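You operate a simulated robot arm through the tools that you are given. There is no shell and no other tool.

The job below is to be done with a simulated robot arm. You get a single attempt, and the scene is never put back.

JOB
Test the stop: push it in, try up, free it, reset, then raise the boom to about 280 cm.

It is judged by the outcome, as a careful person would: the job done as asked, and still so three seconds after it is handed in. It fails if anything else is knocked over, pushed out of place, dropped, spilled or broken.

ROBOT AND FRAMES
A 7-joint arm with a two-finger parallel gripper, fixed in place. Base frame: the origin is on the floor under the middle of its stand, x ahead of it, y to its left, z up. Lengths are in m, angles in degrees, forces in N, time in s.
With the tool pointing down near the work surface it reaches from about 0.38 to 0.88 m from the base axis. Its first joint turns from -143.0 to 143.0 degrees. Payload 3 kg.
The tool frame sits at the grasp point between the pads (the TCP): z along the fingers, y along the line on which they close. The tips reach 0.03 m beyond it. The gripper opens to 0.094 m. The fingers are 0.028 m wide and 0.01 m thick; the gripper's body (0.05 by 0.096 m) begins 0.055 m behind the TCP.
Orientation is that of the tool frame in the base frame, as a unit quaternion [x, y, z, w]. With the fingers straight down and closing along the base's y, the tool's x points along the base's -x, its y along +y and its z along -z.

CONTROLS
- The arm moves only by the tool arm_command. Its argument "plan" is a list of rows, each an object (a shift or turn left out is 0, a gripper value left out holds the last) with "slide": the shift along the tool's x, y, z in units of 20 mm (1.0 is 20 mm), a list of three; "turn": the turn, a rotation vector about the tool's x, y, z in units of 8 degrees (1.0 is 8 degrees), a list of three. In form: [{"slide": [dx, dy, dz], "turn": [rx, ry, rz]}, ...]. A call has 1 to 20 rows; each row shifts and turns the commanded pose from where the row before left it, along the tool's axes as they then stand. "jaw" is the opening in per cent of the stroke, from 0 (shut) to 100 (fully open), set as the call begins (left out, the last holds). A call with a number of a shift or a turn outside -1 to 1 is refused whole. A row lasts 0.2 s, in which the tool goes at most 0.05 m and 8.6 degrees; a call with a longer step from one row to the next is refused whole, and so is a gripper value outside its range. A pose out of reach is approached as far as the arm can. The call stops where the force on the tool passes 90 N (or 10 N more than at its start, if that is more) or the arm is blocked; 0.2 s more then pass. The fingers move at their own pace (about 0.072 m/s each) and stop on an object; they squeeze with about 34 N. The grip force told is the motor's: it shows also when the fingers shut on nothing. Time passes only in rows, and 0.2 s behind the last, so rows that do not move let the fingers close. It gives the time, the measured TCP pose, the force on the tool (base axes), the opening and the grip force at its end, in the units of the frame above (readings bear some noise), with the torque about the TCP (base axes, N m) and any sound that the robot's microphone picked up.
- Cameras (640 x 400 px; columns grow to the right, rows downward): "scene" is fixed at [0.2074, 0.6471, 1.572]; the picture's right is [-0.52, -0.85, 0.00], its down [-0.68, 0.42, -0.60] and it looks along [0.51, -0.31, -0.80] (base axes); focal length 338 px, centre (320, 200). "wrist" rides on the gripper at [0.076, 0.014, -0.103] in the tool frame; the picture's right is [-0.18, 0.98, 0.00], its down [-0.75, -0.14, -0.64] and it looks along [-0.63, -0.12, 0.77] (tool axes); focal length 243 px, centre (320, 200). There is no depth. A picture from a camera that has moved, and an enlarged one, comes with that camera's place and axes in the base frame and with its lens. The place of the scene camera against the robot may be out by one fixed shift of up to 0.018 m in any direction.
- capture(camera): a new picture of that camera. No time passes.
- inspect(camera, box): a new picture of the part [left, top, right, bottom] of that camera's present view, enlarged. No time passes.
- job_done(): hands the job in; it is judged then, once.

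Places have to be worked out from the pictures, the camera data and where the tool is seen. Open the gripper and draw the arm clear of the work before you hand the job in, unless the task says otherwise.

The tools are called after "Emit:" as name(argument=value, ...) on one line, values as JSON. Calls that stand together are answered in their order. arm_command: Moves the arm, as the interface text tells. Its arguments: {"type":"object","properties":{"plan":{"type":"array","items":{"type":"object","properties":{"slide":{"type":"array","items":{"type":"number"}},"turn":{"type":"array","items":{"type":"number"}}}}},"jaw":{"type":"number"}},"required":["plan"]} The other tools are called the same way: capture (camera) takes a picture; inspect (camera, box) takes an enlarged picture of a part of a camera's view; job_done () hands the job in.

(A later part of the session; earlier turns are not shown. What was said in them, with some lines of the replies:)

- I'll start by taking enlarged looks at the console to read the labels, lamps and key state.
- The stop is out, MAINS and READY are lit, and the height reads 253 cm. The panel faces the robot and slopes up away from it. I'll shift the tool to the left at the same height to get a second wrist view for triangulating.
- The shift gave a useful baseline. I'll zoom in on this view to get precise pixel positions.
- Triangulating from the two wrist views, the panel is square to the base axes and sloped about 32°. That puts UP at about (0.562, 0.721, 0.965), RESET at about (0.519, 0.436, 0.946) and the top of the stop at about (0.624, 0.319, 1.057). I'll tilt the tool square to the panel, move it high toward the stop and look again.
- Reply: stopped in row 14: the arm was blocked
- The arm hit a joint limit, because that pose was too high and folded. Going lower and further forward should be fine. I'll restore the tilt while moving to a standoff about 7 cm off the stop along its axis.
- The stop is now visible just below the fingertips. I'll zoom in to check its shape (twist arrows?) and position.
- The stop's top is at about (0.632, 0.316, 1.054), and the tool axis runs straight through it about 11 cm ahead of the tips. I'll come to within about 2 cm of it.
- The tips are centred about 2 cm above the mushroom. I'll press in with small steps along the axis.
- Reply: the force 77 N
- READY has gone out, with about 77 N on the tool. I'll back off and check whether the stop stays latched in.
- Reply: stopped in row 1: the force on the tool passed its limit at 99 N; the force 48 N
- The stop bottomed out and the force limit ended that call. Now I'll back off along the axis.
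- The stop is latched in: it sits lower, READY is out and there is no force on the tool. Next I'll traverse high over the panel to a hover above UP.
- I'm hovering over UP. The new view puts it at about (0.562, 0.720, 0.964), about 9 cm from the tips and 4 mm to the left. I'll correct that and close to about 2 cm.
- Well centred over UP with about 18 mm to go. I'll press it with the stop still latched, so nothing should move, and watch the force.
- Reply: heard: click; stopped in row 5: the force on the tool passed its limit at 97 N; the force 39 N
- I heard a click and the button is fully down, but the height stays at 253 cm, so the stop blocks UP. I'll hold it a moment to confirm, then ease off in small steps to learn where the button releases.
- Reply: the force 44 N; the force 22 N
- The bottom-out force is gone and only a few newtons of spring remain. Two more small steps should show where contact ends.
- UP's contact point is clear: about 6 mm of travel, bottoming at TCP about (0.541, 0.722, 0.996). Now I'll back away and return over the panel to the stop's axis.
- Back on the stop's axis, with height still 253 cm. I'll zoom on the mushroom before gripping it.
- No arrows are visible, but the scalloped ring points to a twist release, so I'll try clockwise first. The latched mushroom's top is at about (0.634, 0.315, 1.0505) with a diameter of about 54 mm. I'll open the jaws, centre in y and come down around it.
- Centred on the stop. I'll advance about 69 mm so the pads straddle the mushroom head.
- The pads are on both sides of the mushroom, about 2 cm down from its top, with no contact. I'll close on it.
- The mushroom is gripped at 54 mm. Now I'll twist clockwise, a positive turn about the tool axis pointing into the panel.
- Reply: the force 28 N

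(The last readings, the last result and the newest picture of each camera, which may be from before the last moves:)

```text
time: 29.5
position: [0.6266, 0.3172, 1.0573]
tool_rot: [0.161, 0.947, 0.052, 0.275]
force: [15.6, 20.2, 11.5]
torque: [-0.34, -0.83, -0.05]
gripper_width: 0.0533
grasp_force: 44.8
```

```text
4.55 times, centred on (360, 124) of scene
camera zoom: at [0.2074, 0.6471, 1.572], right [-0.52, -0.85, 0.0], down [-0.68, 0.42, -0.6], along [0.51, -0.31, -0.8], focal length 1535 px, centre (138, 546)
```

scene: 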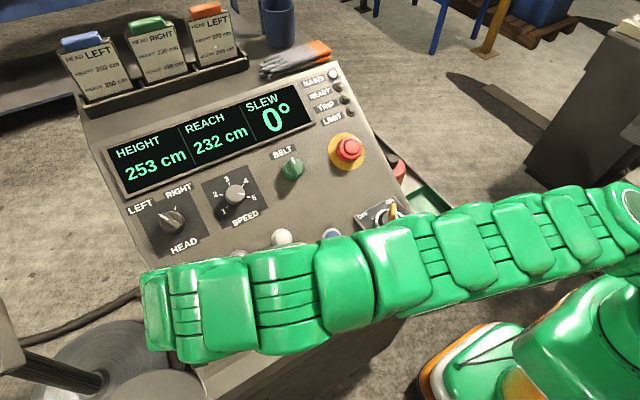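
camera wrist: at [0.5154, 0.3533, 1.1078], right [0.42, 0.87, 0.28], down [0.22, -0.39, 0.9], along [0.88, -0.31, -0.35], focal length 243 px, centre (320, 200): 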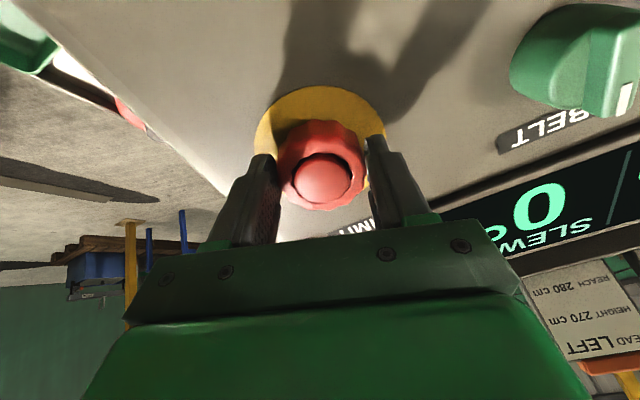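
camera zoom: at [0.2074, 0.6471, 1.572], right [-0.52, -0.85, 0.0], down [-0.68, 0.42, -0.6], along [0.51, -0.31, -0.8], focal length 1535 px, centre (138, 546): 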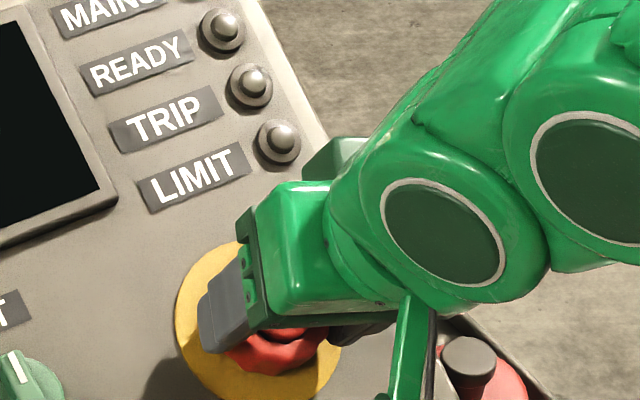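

About 19° turned with little axial torque, and the ring appears to be turning with the pads. I'll continue the twist.

Emit:
arm_command(plan=[{"turn": [0, 0, 0.6]}, {"turn": [0, 0, 0.6]}, {"turn": [0, 0, 0.6]}, {"turn": [0, 0, 0.6]}])

Emit:
inspect(camera="wrist", box=[200, 60, 440, 210])

Emit:
inspect(camera="scene", box=[290, 80, 430, 168])

```text
time: 30.5
position: [0.6276, 0.3187, 1.0579]
tool_rot: [0.316, 0.906, 0.098, 0.263]
force: [29.3, 52.2, 31.1]
torque: [0.71, -0.92, 0.81]
gripper_width: 0.0536
grasp_force: 44.8
```

```text
2.67 times, centred on (320, 135) of wrist
camera zoom: at [0.5296, 0.3743, 1.1171], right [0.63, 0.65, 0.42], down [0.08, -0.59, 0.8], along [0.77, -0.48, -0.42], focal length 647 px, centre (320, 373)
```

zoom: 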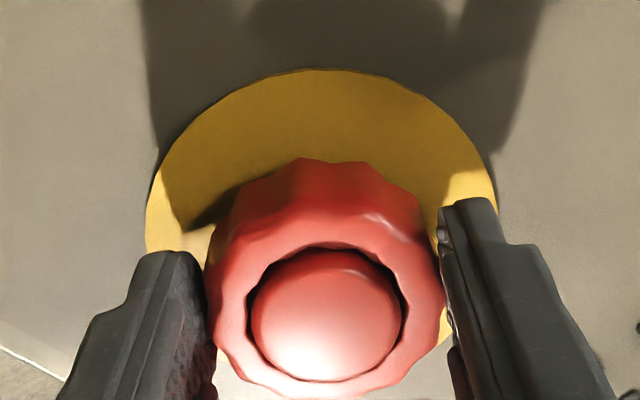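

```text
4.55 times, centred on (360, 124) of scene
camera zoom: at [0.2074, 0.6471, 1.572], right [-0.52, -0.85, 0.0], down [-0.68, 0.42, -0.6], along [0.51, -0.31, -0.8], focal length 1535 px, centre (138, 546)
```

zoom: 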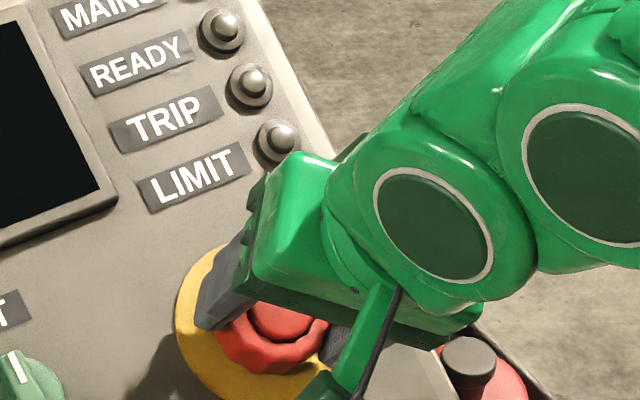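

The side force has built up to about 66 N along the closing line, because the mushroom's axis sits a few millimetres off the tool axis. I'll shift the tool along its y to relieve that, then twist a little more.

Emit:
arm_command(plan=[{"slide": [0, 0.22, 0]}, {"turn": [0, 0, 0.5]}, {"slide": [0, 0.05, 0], "turn": [0, 0, 0.5]}, {"slide": [0, 0.03, 0], "turn": [0, 0, 0.5]}])

Emit:
inspect(camera="wrist", box=[200, 60, 440, 210])

Emit:
inspect(camera="scene", box=[290, 80, 430, 168])

```text
time: 31.5
position: [0.6308, 0.3198, 1.0584]
tool_rot: [0.41, 0.869, 0.12, 0.251]
force: [-40.6, -9.5, 22.4]
torque: [-0.62, 1.1, -0.54]
gripper_width: 0.0535
grasp_force: 44.7
```

```text
2.67 times, centred on (320, 135) of wrist
camera zoom: at [0.5433, 0.3852, 1.1241], right [0.74, 0.48, 0.47], down [-0.03, -0.68, 0.74], along [0.67, -0.56, -0.49], focal length 647 px, centre (320, 373)
```

zoom: 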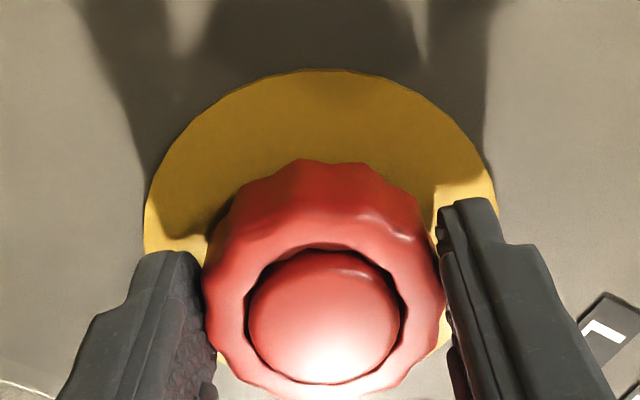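

```text
4.55 times, centred on (360, 124) of scene
camera zoom: at [0.2074, 0.6471, 1.572], right [-0.52, -0.85, 0.0], down [-0.68, 0.42, -0.6], along [0.51, -0.31, -0.8], focal length 1535 px, centre (138, 546)
```

zoom: 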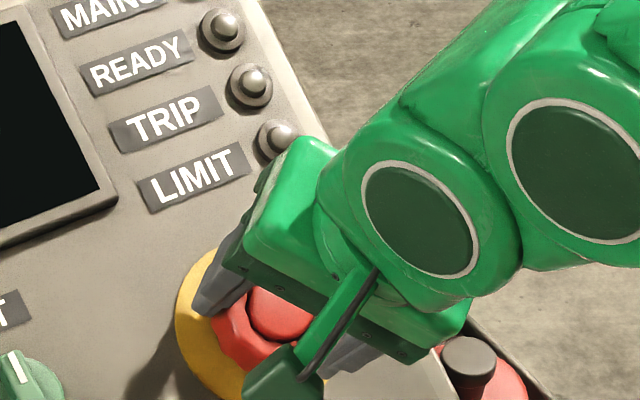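

At about 50° of twist the stop pushes outward on the tool with about 40 N, which suggests the latch is free and only the grip is holding it in. I'll ease outward a few millimetres to see if it follows.

Emit:
arm_command(plan=[{"slide": [0, 0, -0.1]}, {"slide": [0, 0, -0.1]}])

Emit:
inspect(camera="wrist", box=[200, 60, 440, 210])

```text
time: 32.1
position: [0.6289, 0.3189, 1.0599]
tool_rot: [0.41, 0.869, 0.12, 0.25]
force: [-31.9, -21.2, -10.5]
torque: [-0.8, 1.68, -0.68]
gripper_width: 0.0534
grasp_force: 44.9
```

```text
2.67 times, centred on (320, 135) of wrist
camera zoom: at [0.5414, 0.3852, 1.1273], right [0.74, 0.48, 0.47], down [-0.03, -0.68, 0.74], along [0.67, -0.56, -0.49], focal length 647 px, centre (320, 373)
```

zoom: 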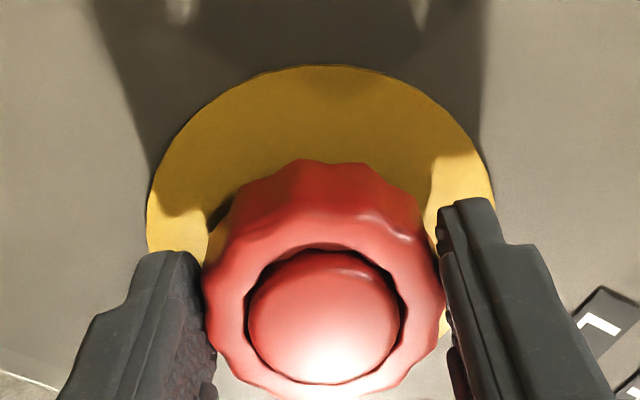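

The mushroom followed outward relative to its yellow plate, so it's free. I'll relieve the side load, then open the jaws in place.

Emit:
arm_command(plan=[{"slide": [0, -0.13, -0.05]}])

Emit:
arm_command(plan=[{"slide": [0, 0, 0]}, {"slide": [0, 0, 0]}, {"slide": [0, 0, 0]}], jaw=100)

Emit:
capture(camera="wrist")

Emit:
inspect(camera="scene", box=[290, 80, 430, 168])

```text
time: 32.5
position: [0.6269, 0.3193, 1.0627]
tool_rot: [0.408, 0.869, 0.123, 0.251]
force: [-21.9, -11.7, -6.5]
torque: [-0.55, 1.3, -0.49]
gripper_width: 0.0534
grasp_force: 45.0
```

```text
time: 33.3
position: [0.6263, 0.3176, 1.0631]
tool_rot: [0.408, 0.869, 0.123, 0.251]
force: [1.5, 0.2, 0.0]
torque: [0.0, 0.02, 0.0]
gripper_width: 0.0939
grasp_force: 0.1
```

```text
taken
camera wrist: at [0.5398, 0.3848, 1.1289], right [0.74, 0.48, 0.47], down [-0.03, -0.68, 0.74], along [0.68, -0.56, -0.48], focal length 243 px, centre (320, 200)
```

wrist: 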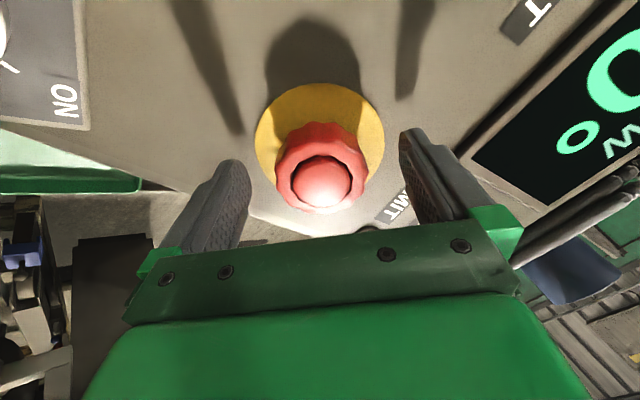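

```text
4.55 times, centred on (360, 124) of scene
camera zoom: at [0.2074, 0.6471, 1.572], right [-0.52, -0.85, 0.0], down [-0.68, 0.42, -0.6], along [0.51, -0.31, -0.8], focal length 1535 px, centre (138, 546)
```

zoom: 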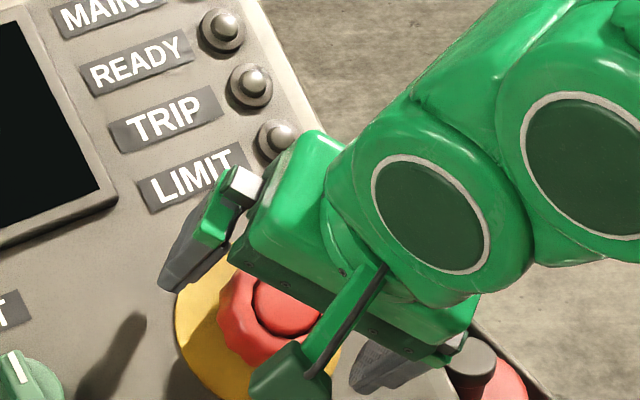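

The jaws are open with no load. I'll retreat straight out and check that the stop is fully out.

Emit:
arm_command(plan=[{"slide": [0, 0, -0.9]}, {"slide": [0, 0, -0.9]}, {"slide": [0, 0, -0.9]}, {"slide": [0, 0, -0.9]}, {"slide": [0, 0, -0.9]}])

Emit:
inspect(camera="scene", box=[310, 110, 410, 173])

Emit:
capture(camera="wrist")

Emit:
capture(camera="scene")

```text
time: 34.5
position: [0.5781, 0.3174, 1.1388]
tool_rot: [0.409, 0.869, 0.124, 0.251]
force: [-0.5, -0.1, -0.3]
torque: [0.01, 0.03, 0.02]
gripper_width: 0.094
grasp_force: 0.1
```

```text
6.35 times, centred on (360, 142) of scene
camera zoom: at [0.2074, 0.6471, 1.572], right [-0.52, -0.85, 0.0], down [-0.68, 0.42, -0.6], along [0.51, -0.31, -0.8], focal length 2144 px, centre (66, 571)
```

zoom: 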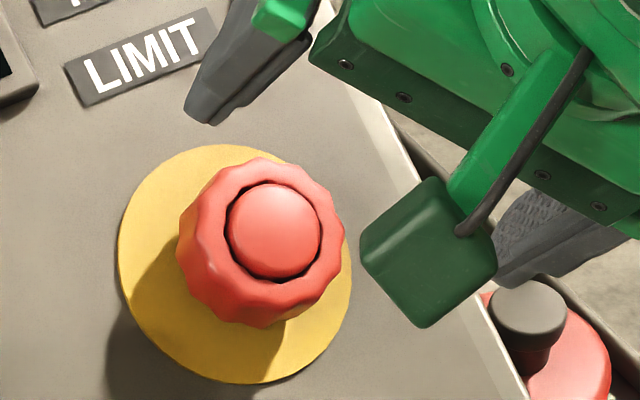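

```text
taken
camera wrist: at [0.4914, 0.3836, 1.2057], right [0.74, 0.48, 0.47], down [-0.03, -0.68, 0.74], along [0.68, -0.56, -0.48], focal length 243 px, centre (320, 200)
```

wrist: 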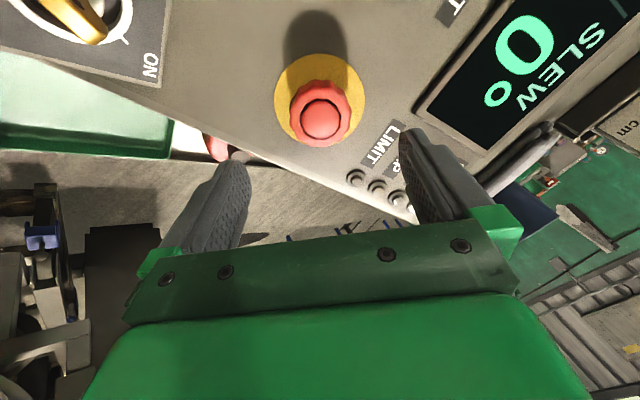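

```text
taken
```

scene: 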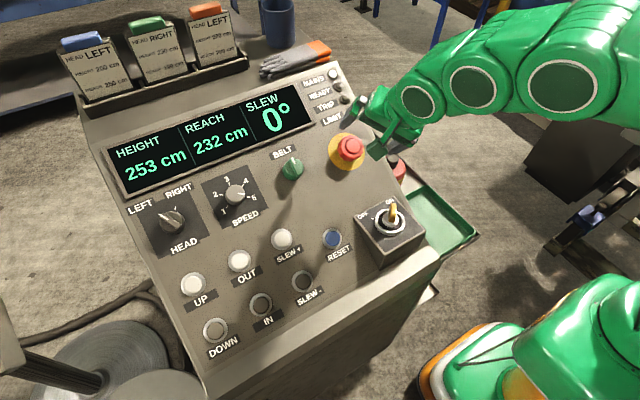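

The stop is back fully out, matching its original position in the scene view. Next I'll turn the wrist back, close the jaws and view the panel again before going to RESET.

Emit:
arm_command(plan=[{"turn": [0, 0, -1]}, {"turn": [0, 0, -1]}, {"turn": [0, 0, -1]}, {"turn": [0, 0, -1]}, {"turn": [0, 0, -1]}, {"turn": [0, 0, -1]}, {"turn": [0, 0, -0.3]}], jaw=0)

Emit:
inspect(camera="scene", box=[100, 50, 420, 250])

```text
time: 36.1
position: [0.5779, 0.317, 1.1379]
tool_rot: [0.0, 0.96, 0.004, 0.279]
force: [-0.1, -0.1, -0.5]
torque: [0.04, 0.01, -0.01]
gripper_width: 0.0002
grasp_force: 33.1
```

```text
2.00 times, centred on (260, 150) of scene
camera zoom: at [0.2074, 0.6471, 1.572], right [-0.52, -0.85, 0.0], down [-0.68, 0.42, -0.6], along [0.51, -0.31, -0.8], focal length 676 px, centre (440, 300)
```

zoom: 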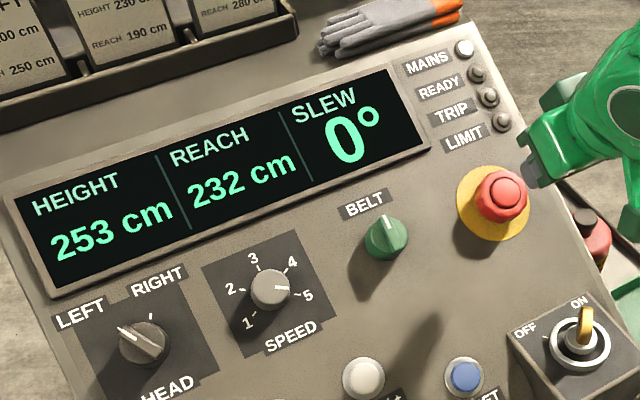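

The wrist is back, with the stop out and READY still dark as expected. I'll traverse to a hover over RESET.

Emit:
arm_command(plan=[{"slide": [0.955, 0.744, 0]}, {"slide": [0.955, 0.744, 0]}, {"slide": [0.955, 0.744, 0]}, {"slide": [0.955, 0.744, 0]}, {"slide": [0.955, 0.744, 0]}, {"slide": [0.955, 0.744, 0]}, {"slide": [0.955, 0.744, 0]}, {"slide": [0.955, 0.744, 0]}, {"slide": [0, 0, 0.8]}])

Emit:
capture(camera="wrist")

Emit:
capture(camera="scene")

```text
time: 38.1
position: [0.4589, 0.4377, 1.0441]
tool_rot: [-0.003, 0.96, 0.003, 0.281]
force: [-0.2, 0.7, 0.0]
torque: [-0.03, 0.0, 0.0]
gripper_width: 0.0
grasp_force: 32.8
```

```text
taken
camera wrist: at [0.3383, 0.4504, 1.0879], right [0.15, 0.98, 0.1], down [0.29, -0.14, 0.95], along [0.95, -0.11, -0.31], focal length 243 px, centre (320, 200)
```

wrist: 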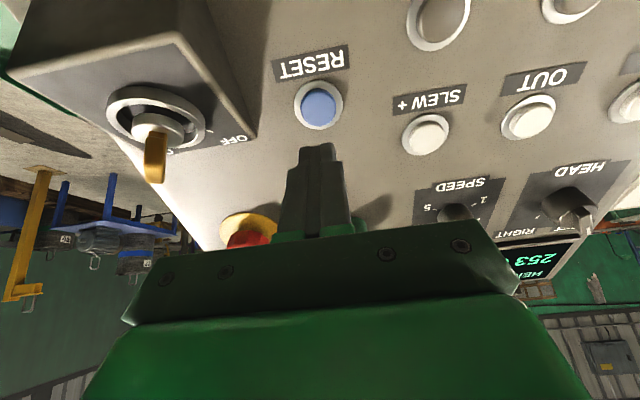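

```text
taken
```

scene: 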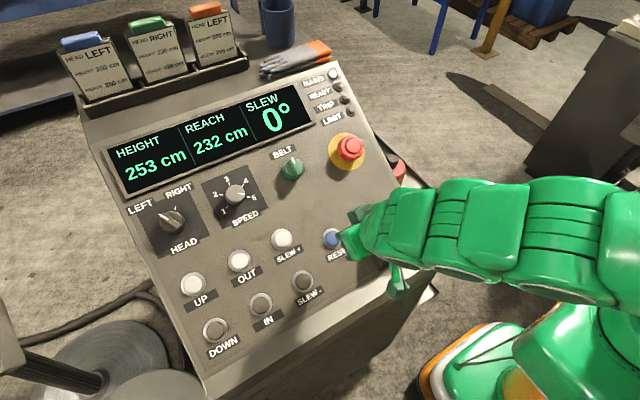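

RESET lies about 9 cm ahead of the tips and nearly on axis. UP made contact about 1.3 cm earlier than my estimate, so I'll approach 66 mm only and then check.

Emit:
arm_command(plan=[{"slide": [0.03, -0.02, 0.9]}, {"slide": [0.03, -0.02, 0.9]}, {"slide": [0.03, -0.02, 0.9]}, {"slide": [0.02, -0.02, 0.6]}])

Emit:
inspect(camera="wrist", box=[160, 40, 480, 240])

Emit:
inspect(camera="scene", box=[230, 50, 430, 175])

```text
time: 39.1
position: [0.4922, 0.4361, 0.9866]
tool_rot: [-0.001, 0.96, 0.005, 0.28]
force: [0.1, 0.0, 0.5]
torque: [0.01, -0.02, 0.02]
gripper_width: 0.0
grasp_force: 32.6
```

```text
2.00 times, centred on (320, 140) of wrist
camera zoom: at [0.3726, 0.4486, 1.0317], right [0.15, 0.98, 0.11], down [0.29, -0.15, 0.94], along [0.94, -0.11, -0.31], focal length 485 px, centre (320, 320)
```

zoom: 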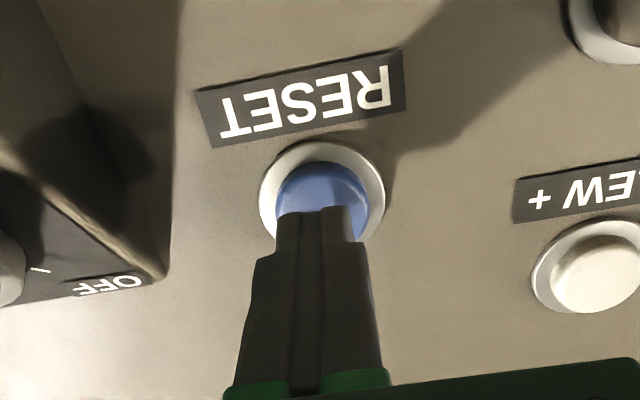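

```text
3.20 times, centred on (330, 112) of scene
camera zoom: at [0.2074, 0.6471, 1.572], right [-0.52, -0.85, 0.0], down [-0.68, 0.42, -0.6], along [0.51, -0.31, -0.8], focal length 1081 px, centre (288, 480)
```

zoom: 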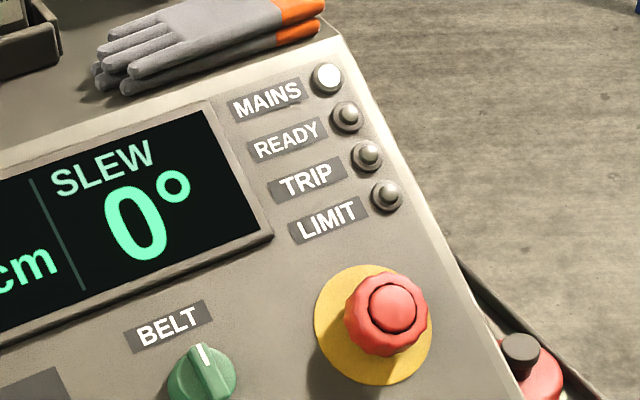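

Centred over RESET. I'll press with fine steps, expecting contact in about 11 mm and bottoming at about 17 mm.

Emit:
arm_command(plan=[{"slide": [0, 0, 0.25]}, {"slide": [0, 0, 0.25]}, {"slide": [0, 0, 0.15]}, {"slide": [0, 0, 0.1]}, {"slide": [0, 0, 0.1]}])

Emit:
inspect(camera="scene", box=[230, 50, 430, 175])

```text
time: 40.3
position: [0.4996, 0.4361, 0.9731]
tool_rot: [-0.001, 0.96, 0.004, 0.279]
force: [-2.4, 0.6, 2.8]
torque: [-0.02, 0.06, 0.0]
gripper_width: 0.0002
grasp_force: 33.5
heard: click
```

```text
3.20 times, centred on (330, 112) of scene
camera zoom: at [0.2074, 0.6471, 1.572], right [-0.52, -0.85, 0.0], down [-0.68, 0.42, -0.6], along [0.51, -0.31, -0.8], focal length 1081 px, centre (288, 480)
```

zoom: 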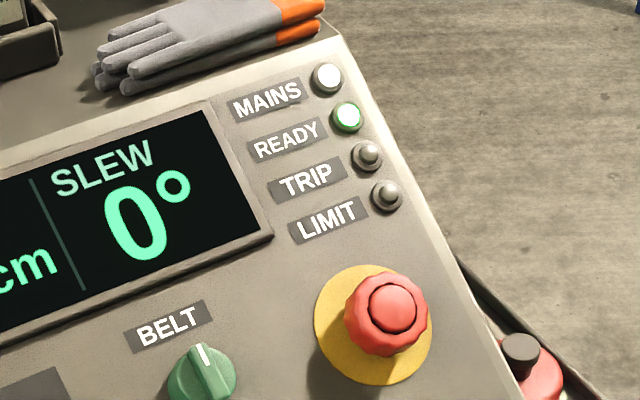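

RESET clicked and READY is lit again. I'll release it, lift clear and move over to UP.

Emit:
arm_command(plan=[{"slide": [0, 0, -0.5]}, {"slide": [0, 0, -0.9]}, {"slide": [0, 0, -0.9]}, {"slide": [0, 0, -0.9]}, {"slide": [0, 0, -0.8]}])

Emit:
inspect(camera="scene", box=[100, 50, 420, 250])

Emit:
arm_command(plan=[{"slide": [-0.154, 0.953, 0]}, {"slide": [-0.154, 0.953, 0]}, {"slide": [-0.154, 0.953, 0]}, {"slide": [-0.154, 0.953, 0]}, {"slide": [-0.154, 0.953, 0]}, {"slide": [-0.154, 0.953, 0]}, {"slide": [-0.154, 0.953, 0]}, {"slide": [-0.154, 0.953, 0]}, {"slide": [-0.154, 0.953, 0]}, {"slide": [-0.154, 0.953, 0]}, {"slide": [-0.154, 0.953, 0]}, {"slide": [-0.154, 0.953, 0]}, {"slide": [-0.154, 0.953, 0]}, {"slide": [-0.154, 0.953, 0]}, {"slide": [-0.154, 0.953, 0]}])

Emit:
capture(camera="wrist")

Emit:
inspect(camera="scene", box=[100, 50, 420, 250])

```text
time: 41.5
position: [0.458, 0.435, 1.0424]
tool_rot: [0.0, 0.96, 0.004, 0.279]
force: [0.1, 0.4, 1.2]
torque: [0.02, -0.04, 0.03]
gripper_width: 0.0
grasp_force: 32.7
```

```text
2.00 times, centred on (260, 150) of scene
camera zoom: at [0.2074, 0.6471, 1.572], right [-0.52, -0.85, 0.0], down [-0.68, 0.42, -0.6], along [0.51, -0.31, -0.8], focal length 676 px, centre (440, 300)
```

zoom: 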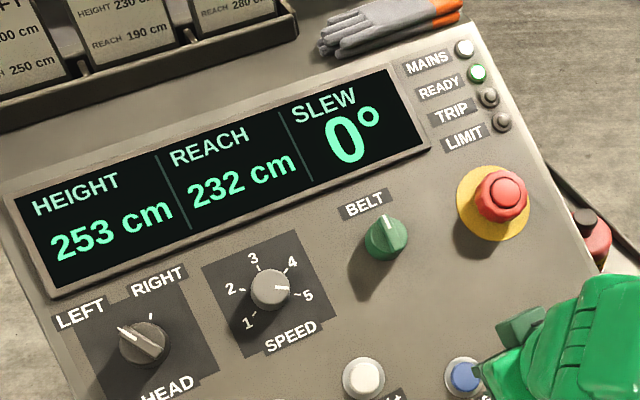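

```text
time: 44.7
position: [0.4956, 0.7214, 1.067]
tool_rot: [0.001, 0.96, 0.003, 0.28]
force: [0.2, 0.2, -0.4]
torque: [0.0, 0.0, 0.01]
gripper_width: 0.0
grasp_force: 32.7
```

```text
taken
camera wrist: at [0.3763, 0.7345, 1.1115], right [0.15, 0.98, 0.11], down [0.29, -0.15, 0.95], along [0.94, -0.12, -0.31], focal length 243 px, centre (320, 200)
```

wrist: 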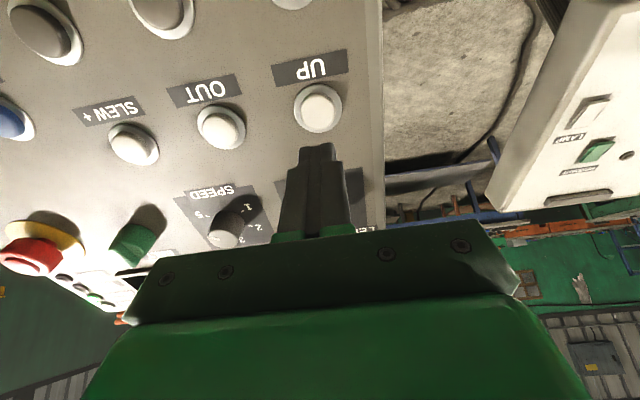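

```text
2.00 times, centred on (260, 150) of scene
camera zoom: at [0.2074, 0.6471, 1.572], right [-0.52, -0.85, 0.0], down [-0.68, 0.42, -0.6], along [0.51, -0.31, -0.8], focal length 676 px, centre (440, 300)
```

zoom: 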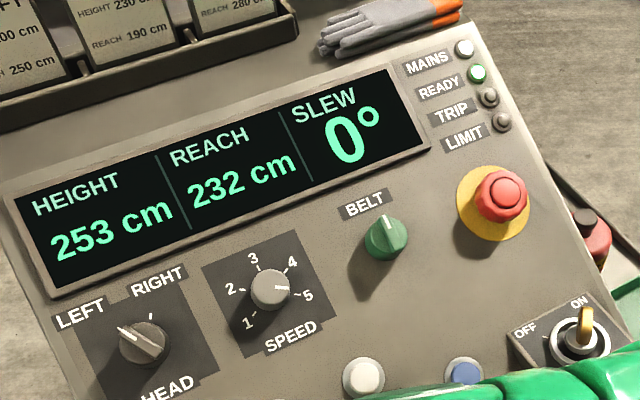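

READY stays lit after releasing RESET. I'll close to a few millimetres above UP.

Emit:
arm_command(plan=[{"slide": [0, 0, 0.9]}, {"slide": [0, 0, 0.9]}, {"slide": [0, 0, 0.9]}, {"slide": [0.03, 0, 0.6]}])

Emit:
inspect(camera="wrist", box=[160, 40, 480, 240])

```text
time: 45.7
position: [0.5305, 0.7231, 1.011]
tool_rot: [0.0, 0.96, 0.004, 0.279]
force: [0.6, 0.1, -0.2]
torque: [-0.03, -0.02, 0.0]
gripper_width: 0.0
grasp_force: 33.3
```

```text
2.00 times, centred on (320, 140) of wrist
camera zoom: at [0.4112, 0.7365, 1.0557], right [0.15, 0.98, 0.11], down [0.29, -0.15, 0.94], along [0.94, -0.11, -0.31], focal length 485 px, centre (320, 320)
```

zoom: 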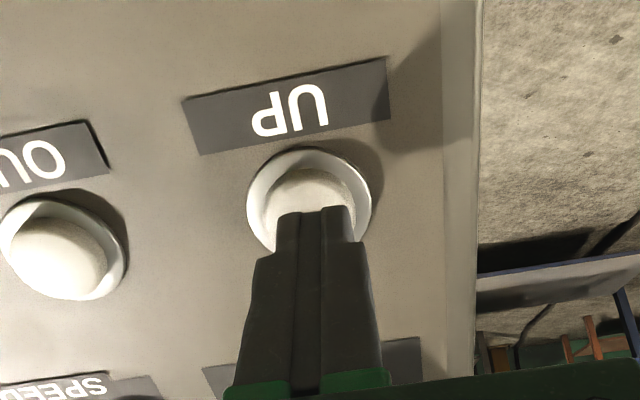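

Aligned over UP. I'll give one short pulse first to learn the rate: press about 17 mm, then back off at once.

Emit:
arm_command(plan=[{"slide": [0, 0, 0.3]}, {"slide": [0, 0, 0.3]}, {"slide": [0, 0, 0.2]}, {"slide": [0, 0, 0.05]}, {"slide": [0, 0, -0.5]}])

Emit:
inspect(camera="scene", box=[100, 50, 420, 250])

```text
time: 46.9
position: [0.5347, 0.7216, 1.0056]
tool_rot: [0.0, 0.96, 0.004, 0.279]
force: [-0.3, -0.6, 0.2]
torque: [0.01, -0.03, 0.0]
gripper_width: 0.0003
grasp_force: 32.9
heard: click
```

```text
2.00 times, centred on (260, 150) of scene
camera zoom: at [0.2074, 0.6471, 1.572], right [-0.52, -0.85, 0.0], down [-0.68, 0.42, -0.6], along [0.51, -0.31, -0.8], focal length 676 px, centre (440, 300)
```

zoom: 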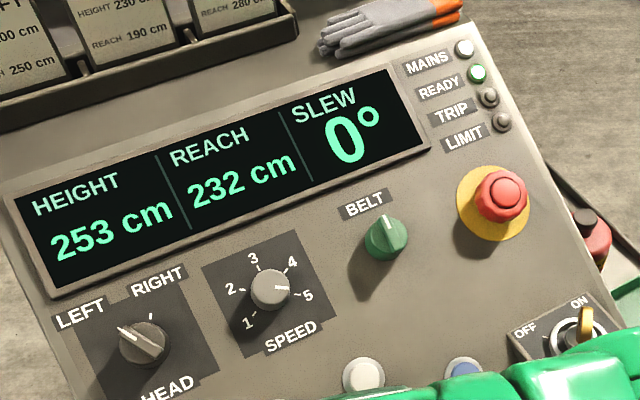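

The click registered but the height still reads 253, so a brief tap isn't enough to move it. I'll press and hold for about 0.8 s, then read the display while still holding.

Emit:
arm_command(plan=[{"slide": [0, 0, 0.3]}, {"slide": [0, 0, 0.2]}, {"slide": [0, 0, 0]}, {"slide": [0, 0, 0]}])

Emit:
inspect(camera="scene", box=[100, 50, 420, 250])

```text
time: 47.9
position: [0.5404, 0.7235, 0.9974]
tool_rot: [0.0, 0.96, 0.004, 0.279]
force: [-1.4, -1.2, 3.2]
torque: [-0.02, 0.03, -0.05]
gripper_width: 0.0002
grasp_force: 33.0
heard: click
```

```text
2.00 times, centred on (260, 150) of scene
camera zoom: at [0.2074, 0.6471, 1.572], right [-0.52, -0.85, 0.0], down [-0.68, 0.42, -0.6], along [0.51, -0.31, -0.8], focal length 676 px, centre (440, 300)
```

zoom: 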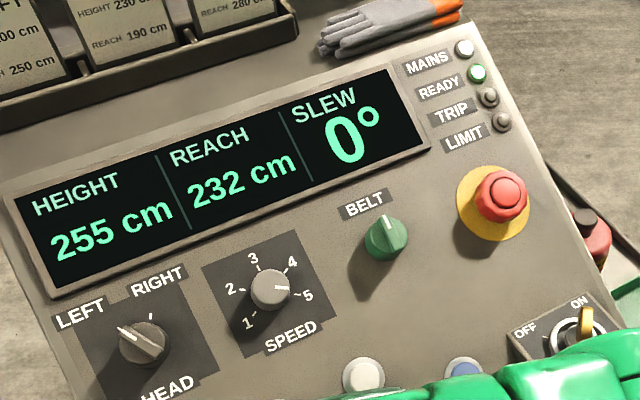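

The height is 255 cm and rising. I'll hold another 1 s to measure the rate.

Emit:
arm_command(plan=[{"slide": [0, 0, 0]}, {"slide": [0, 0, 0]}, {"slide": [0, 0, 0]}, {"slide": [0, 0, 0]}])

Emit:
inspect(camera="scene", box=[100, 50, 420, 250])

```text
time: 48.9
position: [0.54, 0.7237, 0.9971]
tool_rot: [-0.001, 0.96, 0.004, 0.279]
force: [-1.1, -1.2, 3.3]
torque: [-0.07, 0.03, -0.01]
gripper_width: 0.0
grasp_force: 33.0
```

```text
2.00 times, centred on (260, 150) of scene
camera zoom: at [0.2074, 0.6471, 1.572], right [-0.52, -0.85, 0.0], down [-0.68, 0.42, -0.6], along [0.51, -0.31, -0.8], focal length 676 px, centre (440, 300)
```

zoom: 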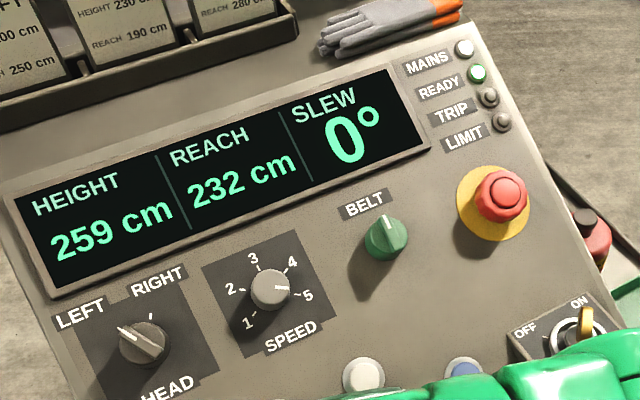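

About 4 cm/s now, at 259 cm. I'll hold for 2 s more and re-read.

Emit:
arm_command(plan=[{"slide": [0, 0, 0]}, {"slide": [0, 0, 0]}, {"slide": [0, 0, 0]}, {"slide": [0, 0, 0]}, {"slide": [0, 0, 0]}, {"slide": [0, 0, 0]}, {"slide": [0, 0, 0]}, {"slide": [0, 0, 0]}, {"slide": [0, 0, 0]}])

Emit:
inspect(camera="scene", box=[100, 50, 420, 250])

```text
time: 50.9
position: [0.5401, 0.7232, 0.9992]
tool_rot: [-0.001, 0.96, 0.005, 0.279]
force: [-0.4, -0.1, 2.8]
torque: [0.0, 0.0, 0.04]
gripper_width: 0.0
grasp_force: 33.1
```

```text
2.00 times, centred on (260, 150) of scene
camera zoom: at [0.2074, 0.6471, 1.572], right [-0.52, -0.85, 0.0], down [-0.68, 0.42, -0.6], along [0.51, -0.31, -0.8], focal length 676 px, centre (440, 300)
```

zoom: 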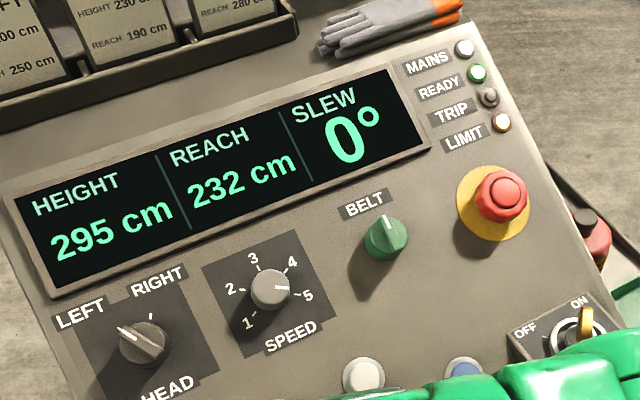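

The lift sped up sharply: it's at 295 cm with LIMIT lit, which overshoots. I'll release UP immediately.

Emit:
arm_command(plan=[{"slide": [0, 0, -1]}, {"slide": [0, 0, -1]}, {"slide": [0, 0, -1]}, {"slide": [0, 0, -1]}])

Emit:
inspect(camera="scene", box=[100, 50, 420, 250])

Emit:
capture(camera="wrist")

```text
time: 51.9
position: [0.4965, 0.7229, 1.0634]
tool_rot: [-0.001, 0.96, 0.005, 0.28]
force: [0.4, 0.0, -0.1]
torque: [-0.02, -0.03, -0.03]
gripper_width: 0.0
grasp_force: 33.4
```

```text
2.00 times, centred on (260, 150) of scene
camera zoom: at [0.2074, 0.6471, 1.572], right [-0.52, -0.85, 0.0], down [-0.68, 0.42, -0.6], along [0.51, -0.31, -0.8], focal length 676 px, centre (440, 300)
```

zoom: 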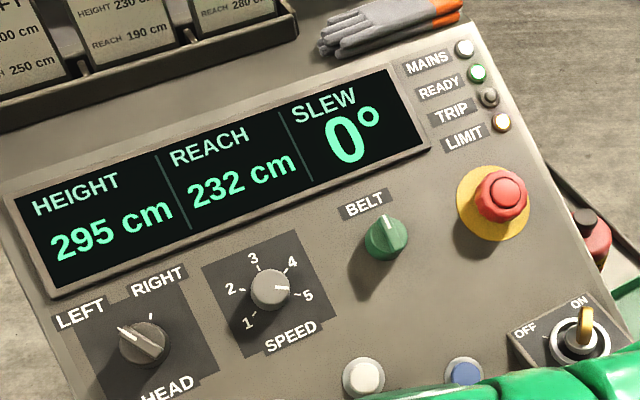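

```text
taken
camera wrist: at [0.3767, 0.7343, 1.1083], right [0.15, 0.98, 0.11], down [0.29, -0.15, 0.94], along [0.94, -0.11, -0.31], focal length 243 px, centre (320, 200)
```

wrist: 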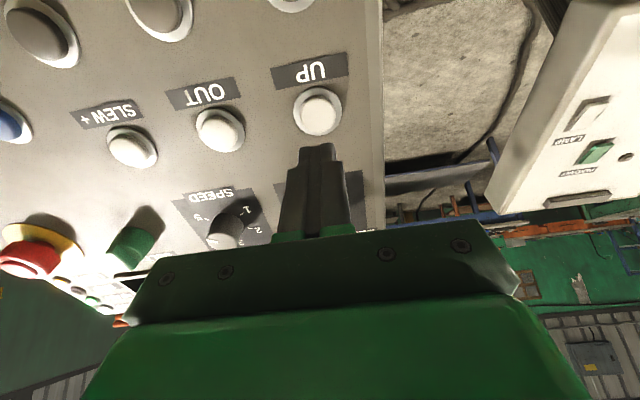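

The boom has settled at 295 cm, the upper limit, with READY still on. I need to come back down about 15 cm with short presses on DOWN, so I'll move down-slope over it.

Emit:
arm_command(plan=[{"slide": [0.936, -0.03, 0]}, {"slide": [0.936, -0.03, 0]}, {"slide": [0.936, 0, 0]}, {"slide": [0.936, 0, 0]}, {"slide": [0.936, 0, 0]}])

Emit:
capture(camera="wrist")

Emit:
capture(camera="scene")

```text
time: 53.1
position: [0.4178, 0.7206, 1.015]
tool_rot: [0.0, 0.96, 0.005, 0.28]
force: [-0.1, -0.2, 0.0]
torque: [0.03, 0.0, -0.01]
gripper_width: 0.0
grasp_force: 33.0
```

```text
taken
camera wrist: at [0.2989, 0.733, 1.0596], right [0.15, 0.98, 0.11], down [0.29, -0.15, 0.94], along [0.94, -0.11, -0.31], focal length 243 px, centre (320, 200)
```

wrist: 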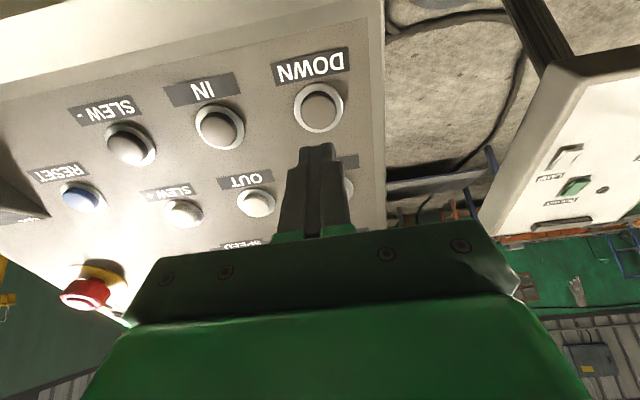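

```text
taken
```

scene: 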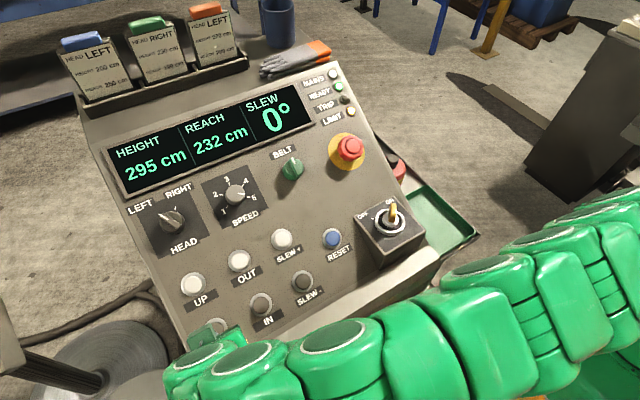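

DOWN is lined up just as UP was. I'll close to about 1 cm above it.

Emit:
arm_command(plan=[{"slide": [0, 0, 0.9]}, {"slide": [0, 0, 0.9]}, {"slide": [0, 0, 0.9]}, {"slide": [0, 0, 0.5]}])

Emit:
inspect(camera="wrist", box=[160, 40, 480, 240])

Emit:
inspect(camera="scene", box=[100, 50, 420, 250])

```text
time: 54.1
position: [0.4524, 0.7216, 0.9612]
tool_rot: [-0.001, 0.96, 0.006, 0.28]
force: [-0.6, 0.1, 0.3]
torque: [-0.02, 0.01, 0.02]
gripper_width: 0.0004
grasp_force: 33.6
```

```text
2.00 times, centred on (320, 140) of wrist
camera zoom: at [0.333, 0.7342, 1.0058], right [0.15, 0.98, 0.11], down [0.29, -0.15, 0.94], along [0.94, -0.11, -0.31], focal length 485 px, centre (320, 320)
```

zoom: 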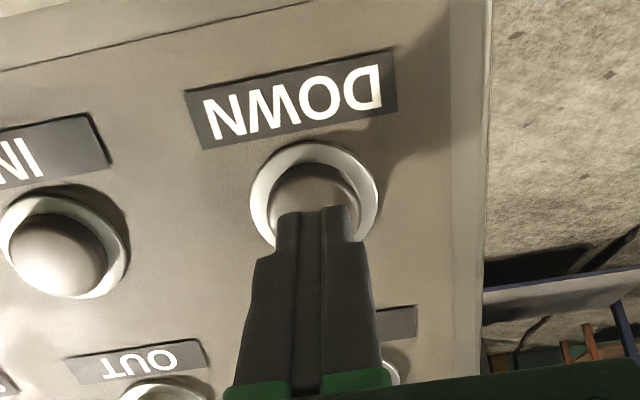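

```text
2.00 times, centred on (260, 150) of scene
camera zoom: at [0.2074, 0.6471, 1.572], right [-0.52, -0.85, 0.0], down [-0.68, 0.42, -0.6], along [0.51, -0.31, -0.8], focal length 676 px, centre (440, 300)
```

zoom: 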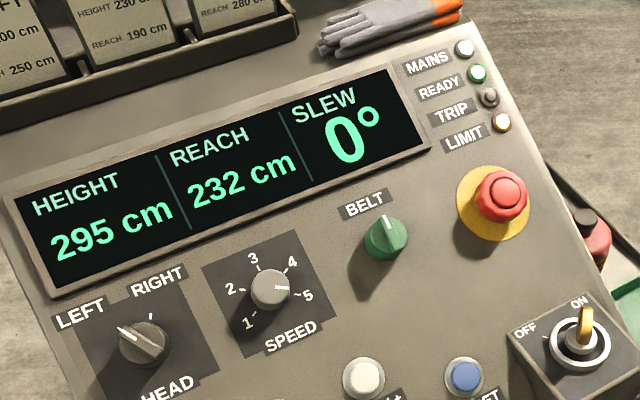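

Same standoff as on UP, so about 17 mm of travel will click it. I'll give DOWN a short press of about 0.6 s and release it in the same call.

Emit:
arm_command(plan=[{"slide": [0, 0, 0.3]}, {"slide": [0, 0, 0.3]}, {"slide": [0, 0, 0.2]}, {"slide": [0, 0, 0.05]}, {"slide": [0, 0, 0]}, {"slide": [0, 0, 0]}, {"slide": [0, 0, -0.5]}])

Emit:
inspect(camera="scene", box=[100, 50, 420, 250])

```text
time: 55.7
position: [0.457, 0.7212, 0.9553]
tool_rot: [-0.001, 0.96, 0.003, 0.279]
force: [0.4, -1.0, 1.2]
torque: [0.0, 0.04, -0.01]
gripper_width: 0.0
grasp_force: 33.3
heard: click
```

```text
2.00 times, centred on (260, 150) of scene
camera zoom: at [0.2074, 0.6471, 1.572], right [-0.52, -0.85, 0.0], down [-0.68, 0.42, -0.6], along [0.51, -0.31, -0.8], focal length 676 px, centre (440, 300)
```

zoom: 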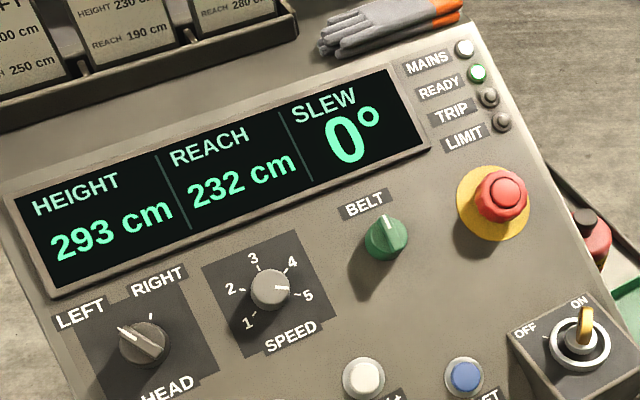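

DOWN works: the height is 293 cm and LIMIT has cleared. Next press I'll hold about 1 s, short enough to avoid the fast stage.

Emit:
arm_command(plan=[{"slide": [0, 0, 0.3]}, {"slide": [0, 0, 0.2]}, {"slide": [0, 0, 0]}, {"slide": [0, 0, 0]}, {"slide": [0, 0, 0]}, {"slide": [0, 0, 0]}, {"slide": [0, 0, -0.5]}])

Emit:
inspect(camera="scene", box=[100, 50, 420, 250])

```text
time: 57.3
position: [0.4552, 0.7212, 0.953]
tool_rot: [-0.001, 0.961, 0.005, 0.278]
force: [0.2, 0.2, 1.1]
torque: [-0.01, -0.02, -0.04]
gripper_width: 0.0
grasp_force: 32.6
heard: click
```

```text
2.00 times, centred on (260, 150) of scene
camera zoom: at [0.2074, 0.6471, 1.572], right [-0.52, -0.85, 0.0], down [-0.68, 0.42, -0.6], along [0.51, -0.31, -0.8], focal length 676 px, centre (440, 300)
```

zoom: 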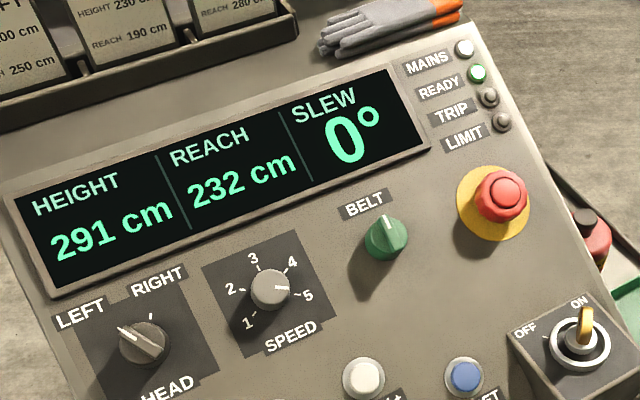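

291 cm. I'll do a slightly longer press of about 1.4 s.

Emit:
arm_command(plan=[{"slide": [0, 0, 0.3]}, {"slide": [0, 0, 0.2]}, {"slide": [0, 0, 0]}, {"slide": [0, 0, 0]}, {"slide": [0, 0, 0]}, {"slide": [0, 0, 0]}, {"slide": [0, 0, 0]}, {"slide": [0, 0, 0]}, {"slide": [0, 0, -0.5]}])

Emit:
inspect(camera="scene", box=[100, 50, 420, 250])

```text
time: 59.3
position: [0.4581, 0.72, 0.9552]
tool_rot: [0.0, 0.961, 0.004, 0.278]
force: [-0.1, 0.1, 0.2]
torque: [-0.03, -0.01, -0.02]
gripper_width: 0.0
grasp_force: 33.1
heard: click
```

```text
2.00 times, centred on (260, 150) of scene
camera zoom: at [0.2074, 0.6471, 1.572], right [-0.52, -0.85, 0.0], down [-0.68, 0.42, -0.6], along [0.51, -0.31, -0.8], focal length 676 px, centre (440, 300)
```

zoom: 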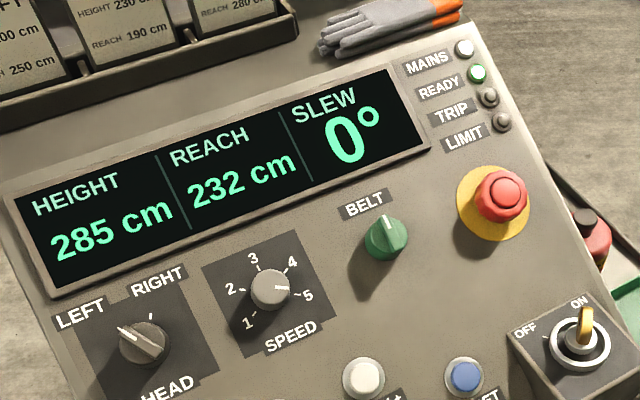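

285 cm. One press a little shorter than the last should land near 281.

Emit:
arm_command(plan=[{"slide": [0, 0, 0.3]}, {"slide": [0, 0, 0.2]}, {"slide": [0, 0, 0]}, {"slide": [0, 0, 0]}, {"slide": [0, 0, 0]}, {"slide": [0, 0, 0]}, {"slide": [0, 0, 0]}, {"slide": [0, 0, -0.5]}])

Emit:
inspect(camera="scene", box=[100, 50, 420, 250])

```text
time: 61.1
position: [0.4573, 0.7213, 0.953]
tool_rot: [0.0, 0.96, 0.004, 0.28]
force: [0.3, -0.4, 0.2]
torque: [0.03, 0.01, 0.01]
gripper_width: 0.0
grasp_force: 33.3
heard: click
```

```text
2.00 times, centred on (260, 150) of scene
camera zoom: at [0.2074, 0.6471, 1.572], right [-0.52, -0.85, 0.0], down [-0.68, 0.42, -0.6], along [0.51, -0.31, -0.8], focal length 676 px, centre (440, 300)
```

zoom: 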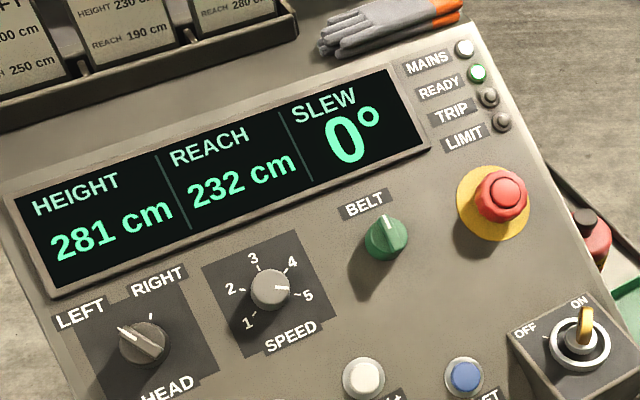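

281 cm. One brief tap should take it to about 280, and I'll lift off a little and re-read after it settles.

Emit:
arm_command(plan=[{"slide": [0, 0, 0.3]}, {"slide": [0, 0, 0.2]}, {"slide": [0, 0, 0]}, {"slide": [0, 0, -0.5]}, {"slide": [0, 0, -0.5]}, {"slide": [0, 0, 0]}])

Emit:
inspect(camera="scene", box=[100, 50, 420, 250])

```text
time: 62.5
position: [0.4494, 0.7202, 0.9624]
tool_rot: [0.0, 0.96, 0.004, 0.28]
force: [-0.4, 0.3, -0.1]
torque: [0.0, 0.0, 0.02]
gripper_width: 0.0
grasp_force: 33.5
heard: click
```

```text
2.00 times, centred on (260, 150) of scene
camera zoom: at [0.2074, 0.6471, 1.572], right [-0.52, -0.85, 0.0], down [-0.68, 0.42, -0.6], along [0.51, -0.31, -0.8], focal length 676 px, centre (440, 300)
```

zoom: 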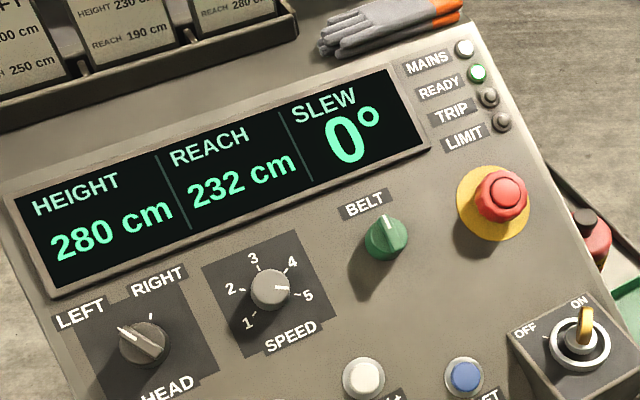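

The display reads 280 cm, with READY on and LIMIT and TRIP off. I'll withdraw the arm from the panel and open the gripper once clear.

Emit:
arm_command(plan=[{"slide": [0, 0, -0.9]}, {"slide": [0, 0, -0.9]}, {"slide": [0, 0, -0.9]}, {"slide": [0, 0, -0.9]}, {"slide": [0, 0, -0.9]}, {"slide": [0, 0, -0.9]}, {"slide": [0, 0, -0.9]}, {"slide": [0, 0, -0.9]}])

Emit:
arm_command(plan=[{"slide": [0, 0, -0.5]}, {"slide": [0, 0, 0]}, {"slide": [0, 0, 0]}, {"slide": [0, 0, 0]}, {"slide": [0, 0, 0]}, {"slide": [0, 0, 0]}], jaw=100)

Emit:
capture(camera="scene")

Emit:
inspect(camera="scene", box=[100, 50, 420, 250])

Emit:
capture(camera="wrist")

```text
time: 64.3
position: [0.3736, 0.7191, 1.0845]
tool_rot: [0.0, 0.96, 0.005, 0.28]
force: [0.2, 0.0, 0.4]
torque: [0.01, -0.01, 0.01]
gripper_width: 0.0001
grasp_force: 33.1
```

```text
time: 65.7
position: [0.368, 0.7201, 1.0919]
tool_rot: [-0.001, 0.96, 0.005, 0.279]
force: [0.0, -0.1, -0.3]
torque: [0.02, -0.01, 0.01]
gripper_width: 0.094
grasp_force: 0.0
```

```text
taken
```

scene: 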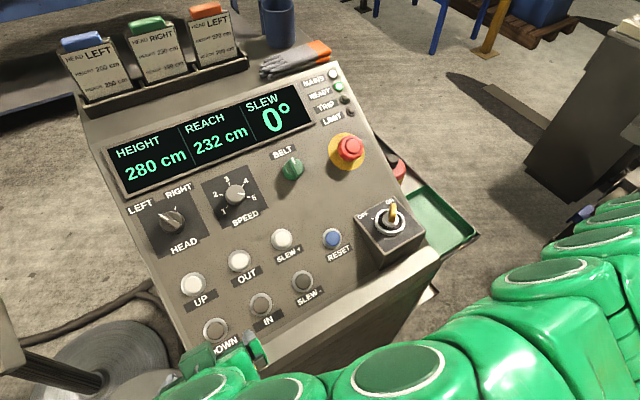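

```text
2.00 times, centred on (260, 150) of scene
camera zoom: at [0.2074, 0.6471, 1.572], right [-0.52, -0.85, 0.0], down [-0.68, 0.42, -0.6], along [0.51, -0.31, -0.8], focal length 676 px, centre (440, 300)
```

zoom: 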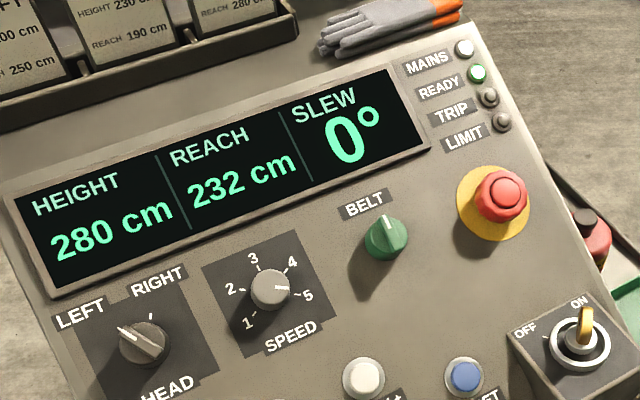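

```text
taken
camera wrist: at [0.2483, 0.7326, 1.1373], right [0.15, 0.98, 0.11], down [0.29, -0.15, 0.94], along [0.94, -0.11, -0.31], focal length 243 px, centre (320, 200)
```

wrist: 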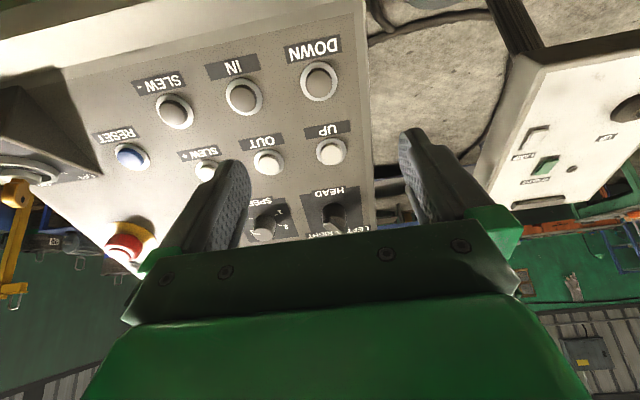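

The height has held at 280 cm for over 3 s, with the stop out and READY lit. Nothing else has moved, and the gripper is open and well clear of the panel, so I'm handing in the job.

Emit:
job_done()

```text
The job is handed in.
```

The stop passed its test, and the boom is now at 280 cm. It did overshoot to 295 cm on the way up, and I brought it back down.

| Step | Result |
|---|---|
| Push the stop in | It latched and the READY lamp went out. |
| Try UP with the stop in | The button clicked, but the height stayed at 253 cm, so the stop blocks UP. |
| Free the stop | I twisted it clockwise about 50° and eased it out. It came fully out. |
| Reset | READY came back on. |
| Raise the boom | It now reads 280 cm. |

**Overshoot:** the lift started slowly, then sped up sharply while I held UP. The boom ran up to 295 cm and the LIMIT lamp came on. I released UP and brought it down with short presses on DOWN; LIMIT cleared on the first one.

At hand-in the height had held at 280 cm for over three seconds. The stop was out, READY was lit, and TRIP and LIMIT were off. Nothing else on the console was disturbed. The gripper is open and the arm is clear of the panel.
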